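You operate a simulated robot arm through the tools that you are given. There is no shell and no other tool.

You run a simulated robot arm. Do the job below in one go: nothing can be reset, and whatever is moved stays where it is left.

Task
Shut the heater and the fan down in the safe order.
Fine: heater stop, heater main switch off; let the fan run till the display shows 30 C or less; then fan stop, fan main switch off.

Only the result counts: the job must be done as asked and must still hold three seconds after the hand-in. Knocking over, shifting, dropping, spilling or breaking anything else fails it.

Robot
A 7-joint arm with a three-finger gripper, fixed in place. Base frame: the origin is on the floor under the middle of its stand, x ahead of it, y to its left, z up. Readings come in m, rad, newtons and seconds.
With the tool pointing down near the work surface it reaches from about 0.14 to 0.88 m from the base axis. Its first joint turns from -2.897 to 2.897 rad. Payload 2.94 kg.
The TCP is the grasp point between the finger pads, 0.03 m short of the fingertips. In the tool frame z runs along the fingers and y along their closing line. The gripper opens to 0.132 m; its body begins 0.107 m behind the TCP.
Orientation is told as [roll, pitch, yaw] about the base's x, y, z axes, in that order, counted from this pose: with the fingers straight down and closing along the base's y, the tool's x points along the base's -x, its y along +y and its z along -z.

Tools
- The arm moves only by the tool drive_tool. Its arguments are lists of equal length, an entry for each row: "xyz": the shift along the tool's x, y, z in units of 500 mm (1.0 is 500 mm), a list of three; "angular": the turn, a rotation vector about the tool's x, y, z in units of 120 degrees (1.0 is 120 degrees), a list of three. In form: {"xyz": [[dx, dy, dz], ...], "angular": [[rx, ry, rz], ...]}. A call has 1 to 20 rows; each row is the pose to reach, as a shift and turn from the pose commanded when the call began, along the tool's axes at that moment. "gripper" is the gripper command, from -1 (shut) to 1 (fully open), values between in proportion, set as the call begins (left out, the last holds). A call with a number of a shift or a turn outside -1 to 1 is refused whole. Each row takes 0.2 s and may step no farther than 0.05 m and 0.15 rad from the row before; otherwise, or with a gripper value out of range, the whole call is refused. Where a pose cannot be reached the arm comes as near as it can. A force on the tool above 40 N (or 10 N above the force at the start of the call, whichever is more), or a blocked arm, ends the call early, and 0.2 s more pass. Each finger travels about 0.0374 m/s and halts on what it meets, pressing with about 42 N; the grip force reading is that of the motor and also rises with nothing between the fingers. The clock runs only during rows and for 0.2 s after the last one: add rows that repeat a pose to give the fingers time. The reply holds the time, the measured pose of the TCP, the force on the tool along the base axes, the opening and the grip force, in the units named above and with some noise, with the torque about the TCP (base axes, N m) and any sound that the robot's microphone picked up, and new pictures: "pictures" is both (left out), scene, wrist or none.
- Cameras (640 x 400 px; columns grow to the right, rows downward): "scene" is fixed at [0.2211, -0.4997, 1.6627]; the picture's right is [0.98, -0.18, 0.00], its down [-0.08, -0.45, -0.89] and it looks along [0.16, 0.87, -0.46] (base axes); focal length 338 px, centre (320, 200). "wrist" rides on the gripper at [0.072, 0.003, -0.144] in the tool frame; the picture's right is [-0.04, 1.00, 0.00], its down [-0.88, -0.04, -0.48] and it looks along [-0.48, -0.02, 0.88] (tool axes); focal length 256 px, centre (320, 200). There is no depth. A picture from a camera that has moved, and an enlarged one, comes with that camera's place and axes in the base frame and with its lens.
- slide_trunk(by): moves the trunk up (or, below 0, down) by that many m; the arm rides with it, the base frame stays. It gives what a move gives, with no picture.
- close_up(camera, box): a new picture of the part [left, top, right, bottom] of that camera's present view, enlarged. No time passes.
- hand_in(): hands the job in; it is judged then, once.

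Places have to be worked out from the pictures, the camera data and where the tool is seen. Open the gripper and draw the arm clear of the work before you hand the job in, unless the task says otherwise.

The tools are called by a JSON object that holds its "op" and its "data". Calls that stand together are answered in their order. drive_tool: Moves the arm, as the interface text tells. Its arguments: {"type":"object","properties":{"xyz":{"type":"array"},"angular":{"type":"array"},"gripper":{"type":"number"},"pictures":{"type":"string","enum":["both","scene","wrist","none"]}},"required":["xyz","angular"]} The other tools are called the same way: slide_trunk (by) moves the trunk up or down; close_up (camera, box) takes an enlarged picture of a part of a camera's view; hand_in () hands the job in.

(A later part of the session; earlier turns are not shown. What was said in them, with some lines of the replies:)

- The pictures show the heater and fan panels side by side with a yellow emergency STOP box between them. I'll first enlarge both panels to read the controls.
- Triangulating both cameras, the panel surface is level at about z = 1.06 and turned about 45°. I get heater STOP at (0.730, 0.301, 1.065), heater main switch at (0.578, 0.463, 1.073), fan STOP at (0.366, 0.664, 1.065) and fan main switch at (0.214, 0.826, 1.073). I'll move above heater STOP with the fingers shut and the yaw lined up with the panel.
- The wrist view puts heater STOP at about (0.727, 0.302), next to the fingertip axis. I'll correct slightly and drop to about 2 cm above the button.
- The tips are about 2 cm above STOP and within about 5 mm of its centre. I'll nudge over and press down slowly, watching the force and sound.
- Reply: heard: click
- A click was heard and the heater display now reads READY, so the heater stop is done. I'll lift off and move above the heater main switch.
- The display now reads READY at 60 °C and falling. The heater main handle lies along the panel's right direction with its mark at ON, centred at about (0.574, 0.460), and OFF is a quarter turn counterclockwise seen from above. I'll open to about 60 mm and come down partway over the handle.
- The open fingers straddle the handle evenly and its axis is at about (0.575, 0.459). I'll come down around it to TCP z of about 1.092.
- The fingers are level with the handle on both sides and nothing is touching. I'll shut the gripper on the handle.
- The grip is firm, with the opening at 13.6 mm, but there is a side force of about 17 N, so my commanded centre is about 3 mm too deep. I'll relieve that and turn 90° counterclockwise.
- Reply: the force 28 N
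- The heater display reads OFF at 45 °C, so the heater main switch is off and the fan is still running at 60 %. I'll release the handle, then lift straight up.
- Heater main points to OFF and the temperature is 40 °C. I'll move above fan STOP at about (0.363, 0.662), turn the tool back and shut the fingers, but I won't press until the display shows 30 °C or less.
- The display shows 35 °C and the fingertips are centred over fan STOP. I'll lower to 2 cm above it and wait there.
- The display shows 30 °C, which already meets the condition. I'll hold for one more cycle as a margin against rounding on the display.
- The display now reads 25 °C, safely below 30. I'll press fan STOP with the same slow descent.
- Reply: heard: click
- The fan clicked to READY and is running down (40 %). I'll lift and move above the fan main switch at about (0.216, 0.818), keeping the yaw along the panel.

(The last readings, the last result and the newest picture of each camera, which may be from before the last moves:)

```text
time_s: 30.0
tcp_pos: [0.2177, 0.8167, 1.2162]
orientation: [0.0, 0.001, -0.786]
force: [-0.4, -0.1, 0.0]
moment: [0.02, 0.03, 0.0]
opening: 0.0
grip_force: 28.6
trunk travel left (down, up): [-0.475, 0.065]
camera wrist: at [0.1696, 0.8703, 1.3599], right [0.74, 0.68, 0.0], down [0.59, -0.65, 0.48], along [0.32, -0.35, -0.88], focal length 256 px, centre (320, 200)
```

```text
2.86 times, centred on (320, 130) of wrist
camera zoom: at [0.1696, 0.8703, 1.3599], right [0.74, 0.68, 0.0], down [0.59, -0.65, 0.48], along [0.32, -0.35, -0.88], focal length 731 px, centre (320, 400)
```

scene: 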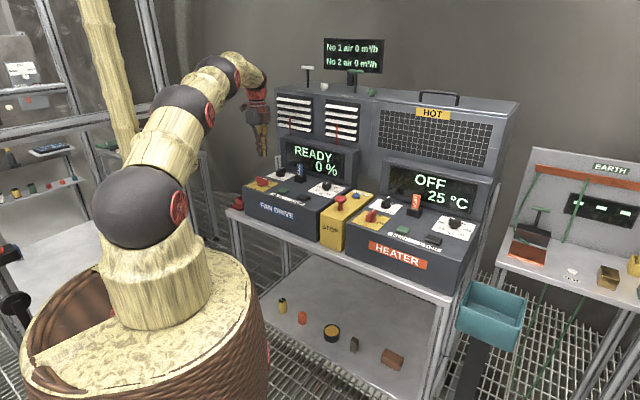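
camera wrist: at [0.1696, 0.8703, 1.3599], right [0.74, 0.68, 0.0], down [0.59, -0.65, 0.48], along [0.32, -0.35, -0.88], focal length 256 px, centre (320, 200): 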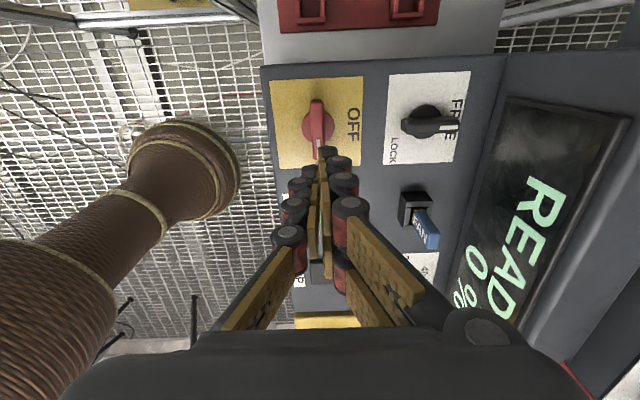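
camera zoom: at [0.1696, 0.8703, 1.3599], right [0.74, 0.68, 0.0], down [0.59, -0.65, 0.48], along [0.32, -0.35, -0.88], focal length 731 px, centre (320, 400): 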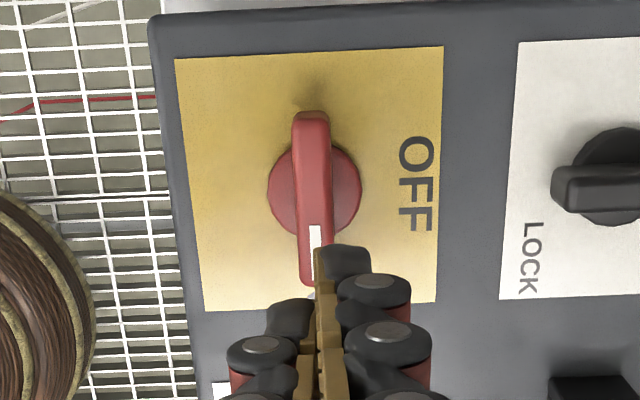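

The fan display reads READY at 0 %, and the view over the fan main switch matches the one I had over the heater's. The handle axis is at about (0.212, 0.820), so I'll open to 60 mm and come down partway.

{"op": "drive_tool", "data": {"xyz": [[0.007, -0.002, 0], [0.014, -0.004, 0], [0.014, -0.004, 0], [0.014, -0.004, 0.04], [0.014, -0.004, 0.09], [0.014, -0.004, 0.14], [0.014, -0.004, 0.182], [0.014, -0.004, 0.182]], "angular": [[0, 0, 0], [0, 0, 0], [0, 0, 0], [0, 0, 0], [0, 0, 0], [0, 0, 0], [0, 0, 0], [0, 0, 0]], "gripper": -0.09}}

{"op": "close_up", "data": {"camera": "scene", "box": [210, 130, 350, 235]}}

{"op": "close_up", "data": {"camera": "wrist", "box": [220, 60, 420, 200]}}

```text
time_s: 31.8
tcp_pos: [0.2086, 0.8218, 1.1253]
orientation: [-0.001, 0.002, -0.785]
force: [-0.9, -0.7, 0.0]
moment: [0.0, 0.01, 0.01]
opening: 0.06
grip_force: 0.0
trunk travel left (down, up): [-0.475, 0.065]
camera wrist: at [0.1603, 0.8749, 1.2676], right [0.74, 0.68, 0.0], down [0.59, -0.65, 0.48], along [0.32, -0.35, -0.88], focal length 256 px, centre (320, 200)
```

scene: 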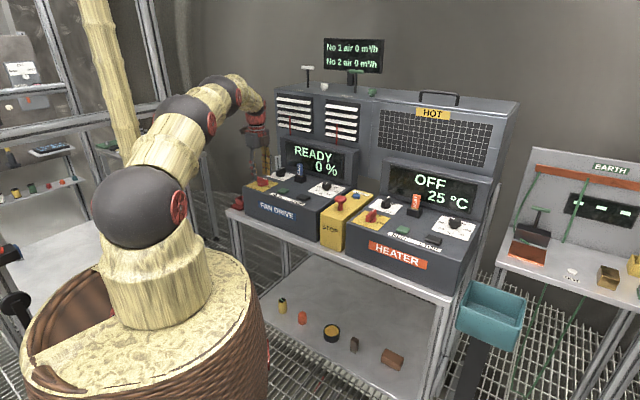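
wrist: 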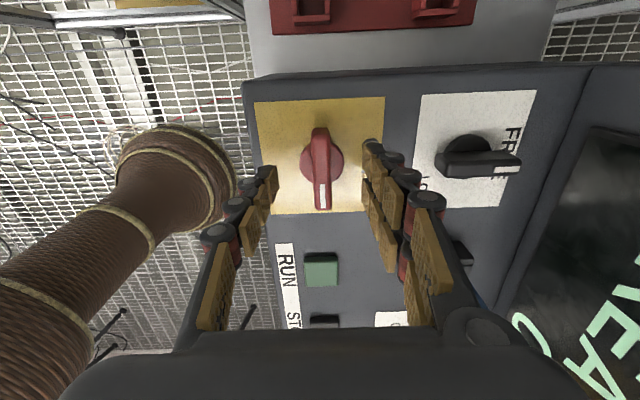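

```text
3.81 times, centred on (280, 182) of scene
camera zoom: at [0.2211, -0.4997, 1.6627], right [0.98, -0.18, 0.0], down [-0.08, -0.45, -0.89], along [0.16, 0.87, -0.46], focal length 1287 px, centre (472, 267)
```

zoom: 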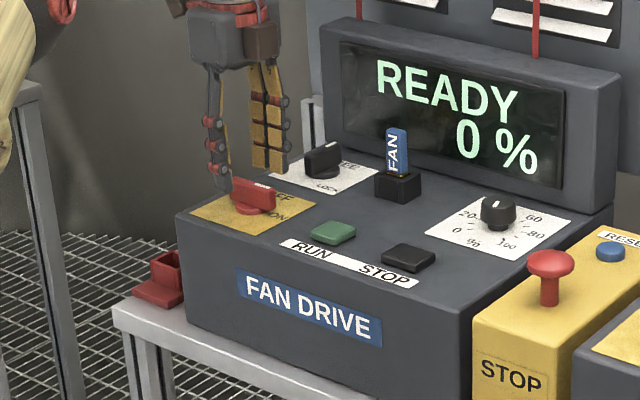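

```text
2.86 times, centred on (320, 130) of wrist
camera zoom: at [0.1603, 0.8749, 1.2676], right [0.74, 0.68, 0.0], down [0.59, -0.65, 0.48], along [0.32, -0.35, -0.88], focal length 731 px, centre (320, 400)
```

zoom: 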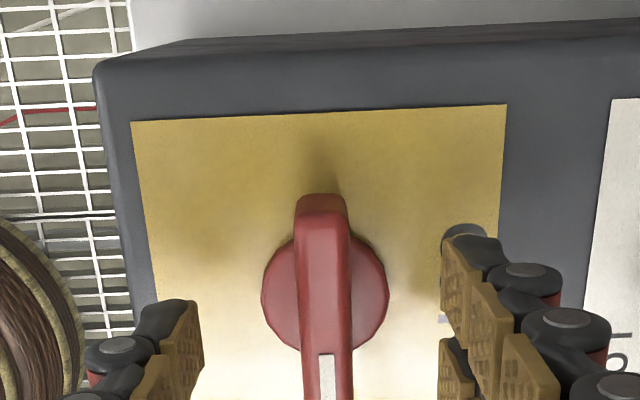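

The fingers straddle the fan handle evenly, with about 3 mm of correction still needed along the handle. I'll lower to TCP z of about 1.091.

{"op": "drive_tool", "data": {"xyz": [[-0.003, 0, 0.02], [-0.006, 0, 0.04], [-0.006, 0, 0.055], [-0.006, 0, 0.068], [-0.006, 0, 0.068]], "angular": [[0, 0, 0], [0, 0, 0], [0, 0, 0], [0, 0, 0], [0, 0, 0]]}}

{"op": "close_up", "data": {"camera": "scene", "box": [210, 130, 350, 235]}}

```text
time_s: 33.0
tcp_pos: [0.2129, 0.8186, 1.0917]
orientation: [0.0, -0.001, -0.787]
force: [-0.7, -0.2, 0.2]
moment: [0.01, 0.0, 0.03]
opening: 0.06
grip_force: 0.1
trunk travel left (down, up): [-0.475, 0.065]
camera wrist: at [0.163, 0.8716, 1.2348], right [0.74, 0.68, 0.0], down [0.6, -0.65, 0.48], along [0.32, -0.35, -0.88], focal length 256 px, centre (320, 200)
```

scene: 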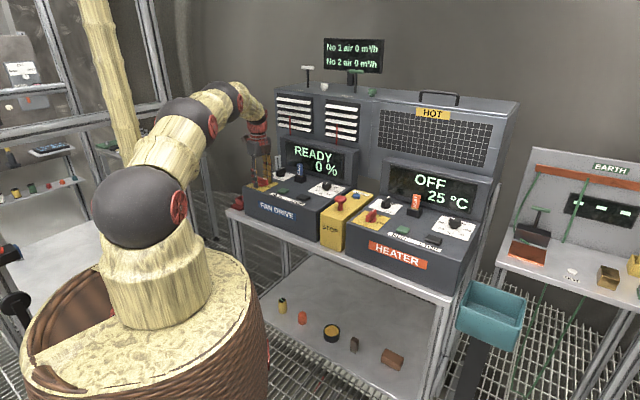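
wrist: 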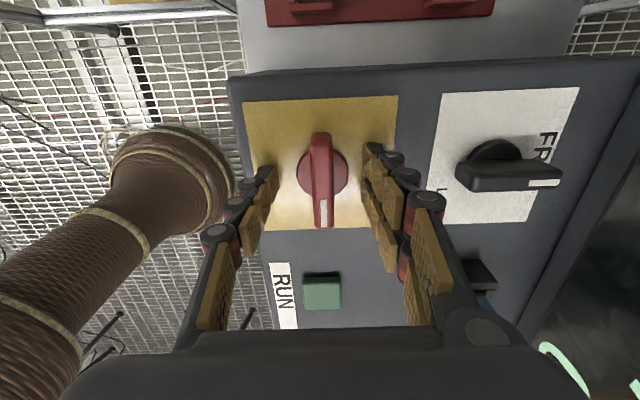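

```text
3.81 times, centred on (280, 182) of scene
camera zoom: at [0.2211, -0.4997, 1.6627], right [0.98, -0.18, 0.0], down [-0.08, -0.45, -0.89], along [0.16, 0.87, -0.46], focal length 1287 px, centre (472, 267)
```

zoom: 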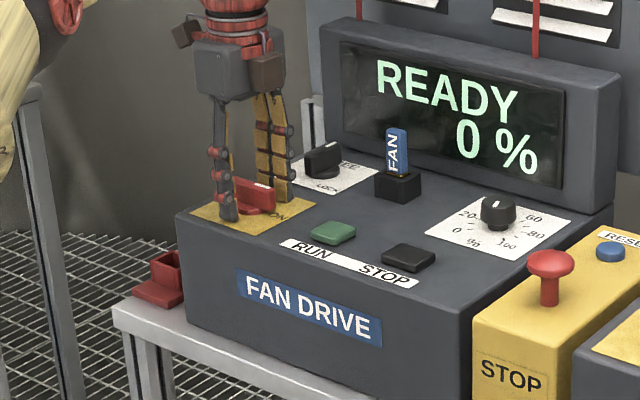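

The handle sits between the pads, nearly the same as in the gripped heater view. I'll shut the gripper on it.

{"op": "drive_tool", "data": {"xyz": [[0, 0.003, 0], [0, 0.003, 0], [0, 0.003, 0], [0, 0.003, 0], [0, 0.003, 0], [0, 0.003, 0]], "angular": [[0, 0, 0], [0, 0, 0], [0, 0, 0], [0, 0, 0], [0, 0, 0], [0, 0, 0]], "gripper": -1}}

```text
time_s: 34.4
tcp_pos: [0.2125, 0.8198, 1.091]
orientation: [0.001, 0.001, -0.782]
force: [-2.5, -2.1, 0.0]
moment: [-0.07, 0.07, -0.01]
opening: 0.0136
grip_force: 40.5
trunk travel left (down, up): [-0.475, 0.065]
camera wrist: at [0.1641, 0.8734, 1.2342], right [0.74, 0.68, 0.0], down [0.6, -0.65, 0.48], along [0.32, -0.35, -0.88], focal length 256 px, centre (320, 200)
```

scene: 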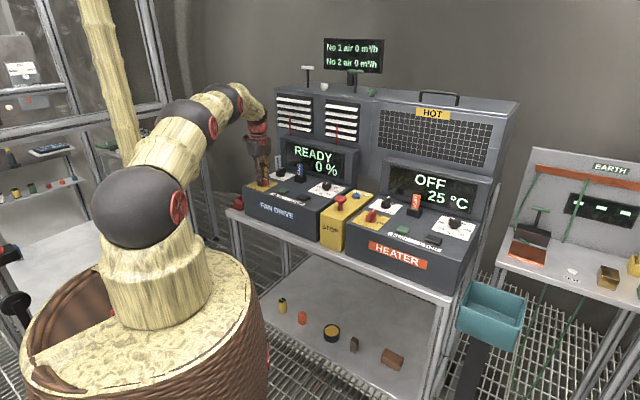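
wrist: 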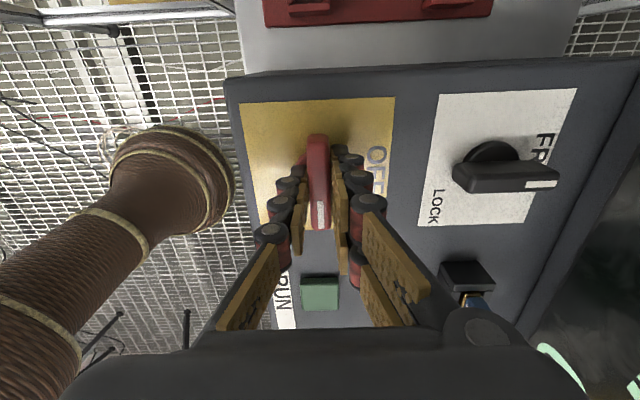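

The grip is well centred, with under 4 N of side force and a 13.6 mm opening. I'll turn the fan main switch 90° counterclockwise to OFF.

{"op": "drive_tool", "data": {"xyz": [[0, 0, 0], [0, 0, 0], [0, 0, 0], [0, 0, 0], [0, 0, 0], [0, 0, 0], [0, 0, 0], [0, 0, 0], [0, 0, 0], [0, 0, 0], [0, 0, 0], [0, 0, 0], [0, 0, 0]], "angular": [[0, 0, -0.0625], [0, 0, -0.125], [0, 0, -0.1875], [0, 0, -0.25], [0, 0, -0.3125], [0, 0, -0.375], [0, 0, -0.4375], [0, 0, -0.5], [0, 0, -0.5625], [0, 0, -0.625], [0, 0, -0.6875], [0, 0, -0.75], [0, 0, -0.75]]}}

{"op": "close_up", "data": {"camera": "scene", "box": [210, 130, 350, 235]}}

```text
time_s: 37.2
tcp_pos: [0.2128, 0.8207, 1.0901]
orientation: [0.001, -0.002, 0.788]
force: [2.6, 11.8, 5.6]
moment: [-0.01, 0.32, -0.11]
opening: 0.0135
grip_force: 39.9
trunk travel left (down, up): [-0.475, 0.065]
camera wrist: at [0.1596, 0.772, 1.2342], right [-0.68, 0.74, 0.0], down [0.65, 0.6, 0.48], along [0.35, 0.32, -0.88], focal length 256 px, centre (320, 200)
```

scene: 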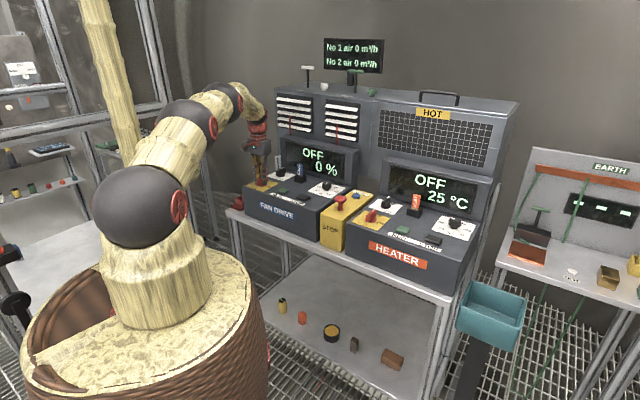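
wrist: 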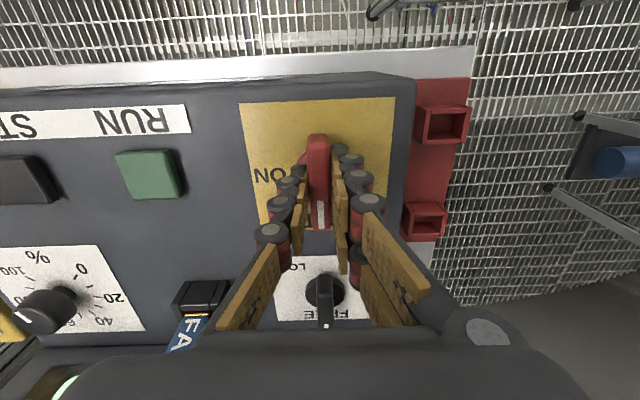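

```text
3.81 times, centred on (280, 182) of scene
camera zoom: at [0.2211, -0.4997, 1.6627], right [0.98, -0.18, 0.0], down [-0.08, -0.45, -0.89], along [0.16, 0.87, -0.46], focal length 1287 px, centre (472, 267)
```

zoom: 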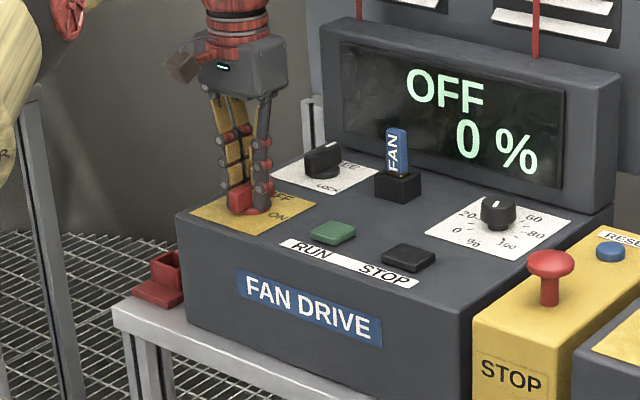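

The fan display reads OFF at 0 %. I'll release the handle and lift straight up clear of it.

{"op": "drive_tool", "data": {"xyz": [[0, 0, 0], [0, 0, 0], [0, 0, 0], [0, 0, 0], [0, 0, -0.04], [0, 0, -0.12], [0, 0, -0.2], [0, 0, -0.28], [0, 0, -0.28]], "angular": [[0, 0, 0], [0, 0, 0], [0, 0, 0], [0, 0, 0], [0, 0, 0], [0, 0, 0], [0, 0, 0], [0, 0, 0], [0, 0, 0]], "gripper": -0.2}}

{"op": "close_up", "data": {"camera": "scene", "box": [210, 130, 350, 235]}}

{"op": "close_up", "data": {"camera": "scene", "box": [320, 150, 480, 270]}}

```text
time_s: 39.2
tcp_pos: [0.2102, 0.8201, 1.2302]
orientation: [0.0, 0.003, 0.785]
force: [0.7, 0.6, -1.0]
moment: [0.0, -0.02, 0.05]
opening: 0.053
grip_force: 0.1
trunk travel left (down, up): [-0.475, 0.065]
camera wrist: at [0.1567, 0.7713, 1.3747], right [-0.68, 0.74, 0.0], down [0.65, 0.6, 0.47], along [0.35, 0.32, -0.88], focal length 256 px, centre (320, 200)
```

scene: 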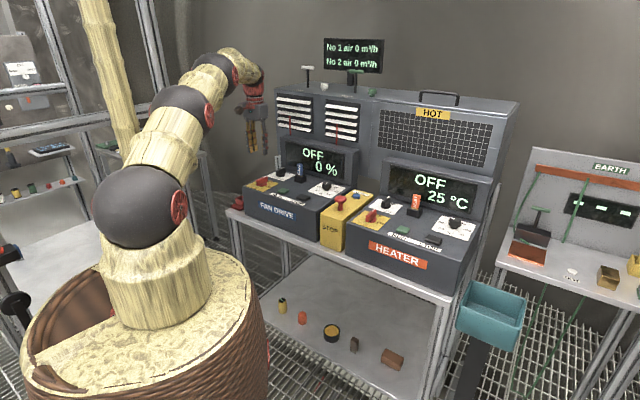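
wrist: 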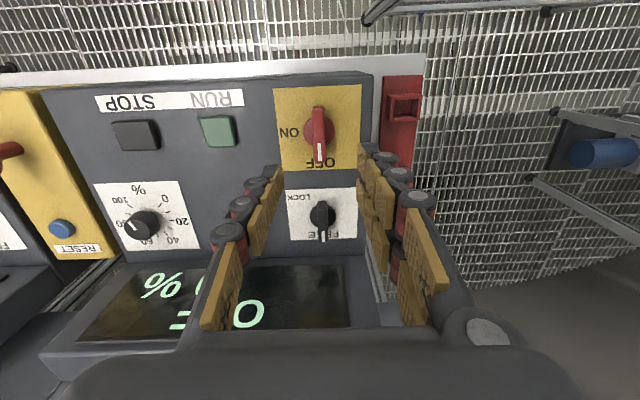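

```text
3.81 times, centred on (280, 182) of scene
camera zoom: at [0.2211, -0.4997, 1.6627], right [0.98, -0.18, 0.0], down [-0.08, -0.45, -0.89], along [0.16, 0.87, -0.46], focal length 1287 px, centre (472, 267)
```

zoom: 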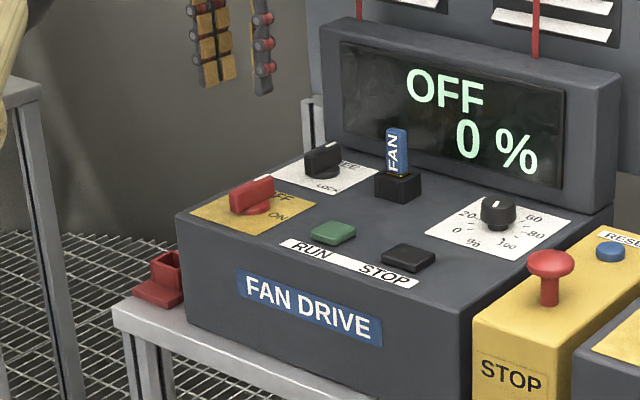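

```text
3.33 times, centred on (400, 210) of scene
camera zoom: at [0.2211, -0.4997, 1.6627], right [0.98, -0.18, 0.0], down [-0.08, -0.45, -0.89], along [0.16, 0.87, -0.46], focal length 1126 px, centre (53, 167)
```

zoom: 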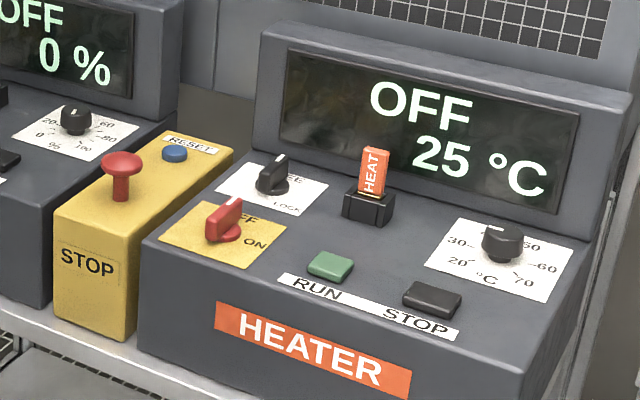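

Both main switches point to OFF, and the displays read OFF 0 % and OFF 25 °C. I'll raise the arm, draw it back from the bench and open the gripper fully.

{"op": "drive_tool", "data": {"xyz": [[0, 0, -0.08], [0, 0, -0.16], [0, 0, -0.24], [0.09, 0, -0.24], [0.18, 0, -0.24], [0.27, 0, -0.24], [0.36, 0, -0.24], [0.36, 0, -0.24], [0.36, 0, -0.24]], "angular": [[0, 0, 0], [0, 0, 0], [0, 0, 0], [0, 0, 0], [0, 0, 0], [0, 0, 0], [0, 0, 0], [0, 0, 0], [0, 0, 0]], "gripper": 1}}

{"op": "close_up", "data": {"camera": "scene", "box": [220, 100, 500, 300]}}

```text
time_s: 41.2
tcp_pos: [0.0887, 0.6901, 1.349]
orientation: [-0.003, 0.001, 0.782]
force: [-0.5, 0.0, 0.0]
moment: [0.04, -0.01, 0.01]
opening: 0.132
grip_force: 0.0
trunk travel left (down, up): [-0.475, 0.065]
camera wrist: at [0.0357, 0.6428, 1.4928], right [-0.67, 0.74, 0.0], down [0.65, 0.59, 0.48], along [0.35, 0.32, -0.88], focal length 256 px, centre (320, 200)
```

scene: 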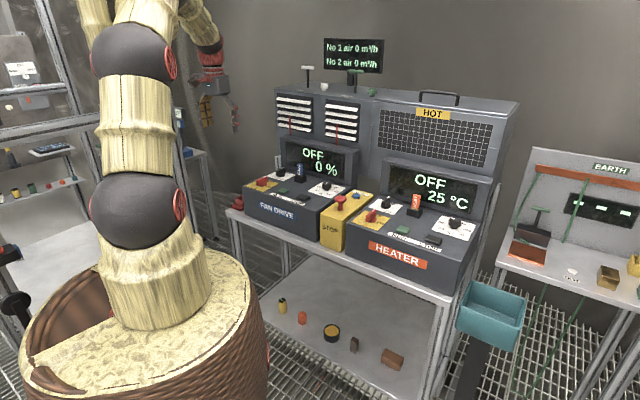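
wrist: 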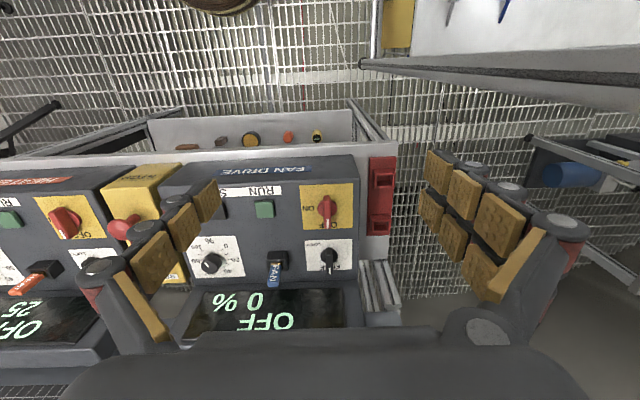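

```text
2.00 times, centred on (360, 200) of scene
camera zoom: at [0.2211, -0.4997, 1.6627], right [0.98, -0.18, 0.0], down [-0.08, -0.45, -0.89], along [0.16, 0.87, -0.46], focal length 676 px, centre (240, 200)
```

zoom: 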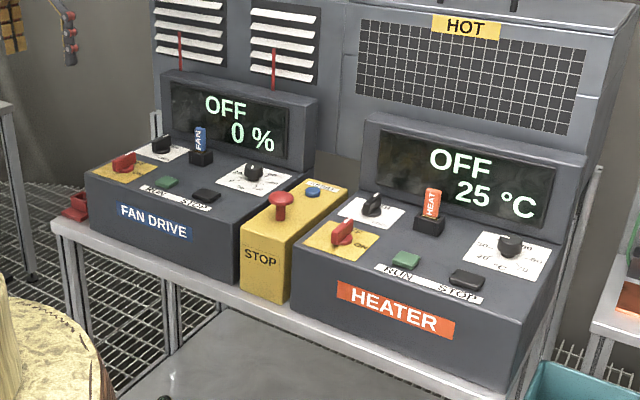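

Both units show OFF, the heater reads 25 °C and nothing else has been disturbed. The arm is clear of the bench with the gripper fully open, so I'll hand in.

{"op": "hand_in", "data": {}}

```text
The job is handed in.
```

The heater and fan are both shut down in the safe order, and I've handed the job in; I haven't seen the verdict.

1. **Heater stop:** I pressed it and the display changed from RUN to READY.
2. **Heater main switch:** I turned it to OFF while the display read 45 °C and the fan was still running.
3. **Cooling:** I let the fan run at 60 % until the display read 25 °C, below the 30 °C limit.
4. **Fan stop:** I pressed it and the fan ran down to 0 %.
5. **Fan main switch:** I turned it to OFF.

At hand-in the displays read OFF 25 °C and OFF 0 %. I didn't touch the emergency stop, the dials, the FREE/LOCK switches or the HEAT and FAN tags. The gripper is fully open and the arm is drawn back from the bench.
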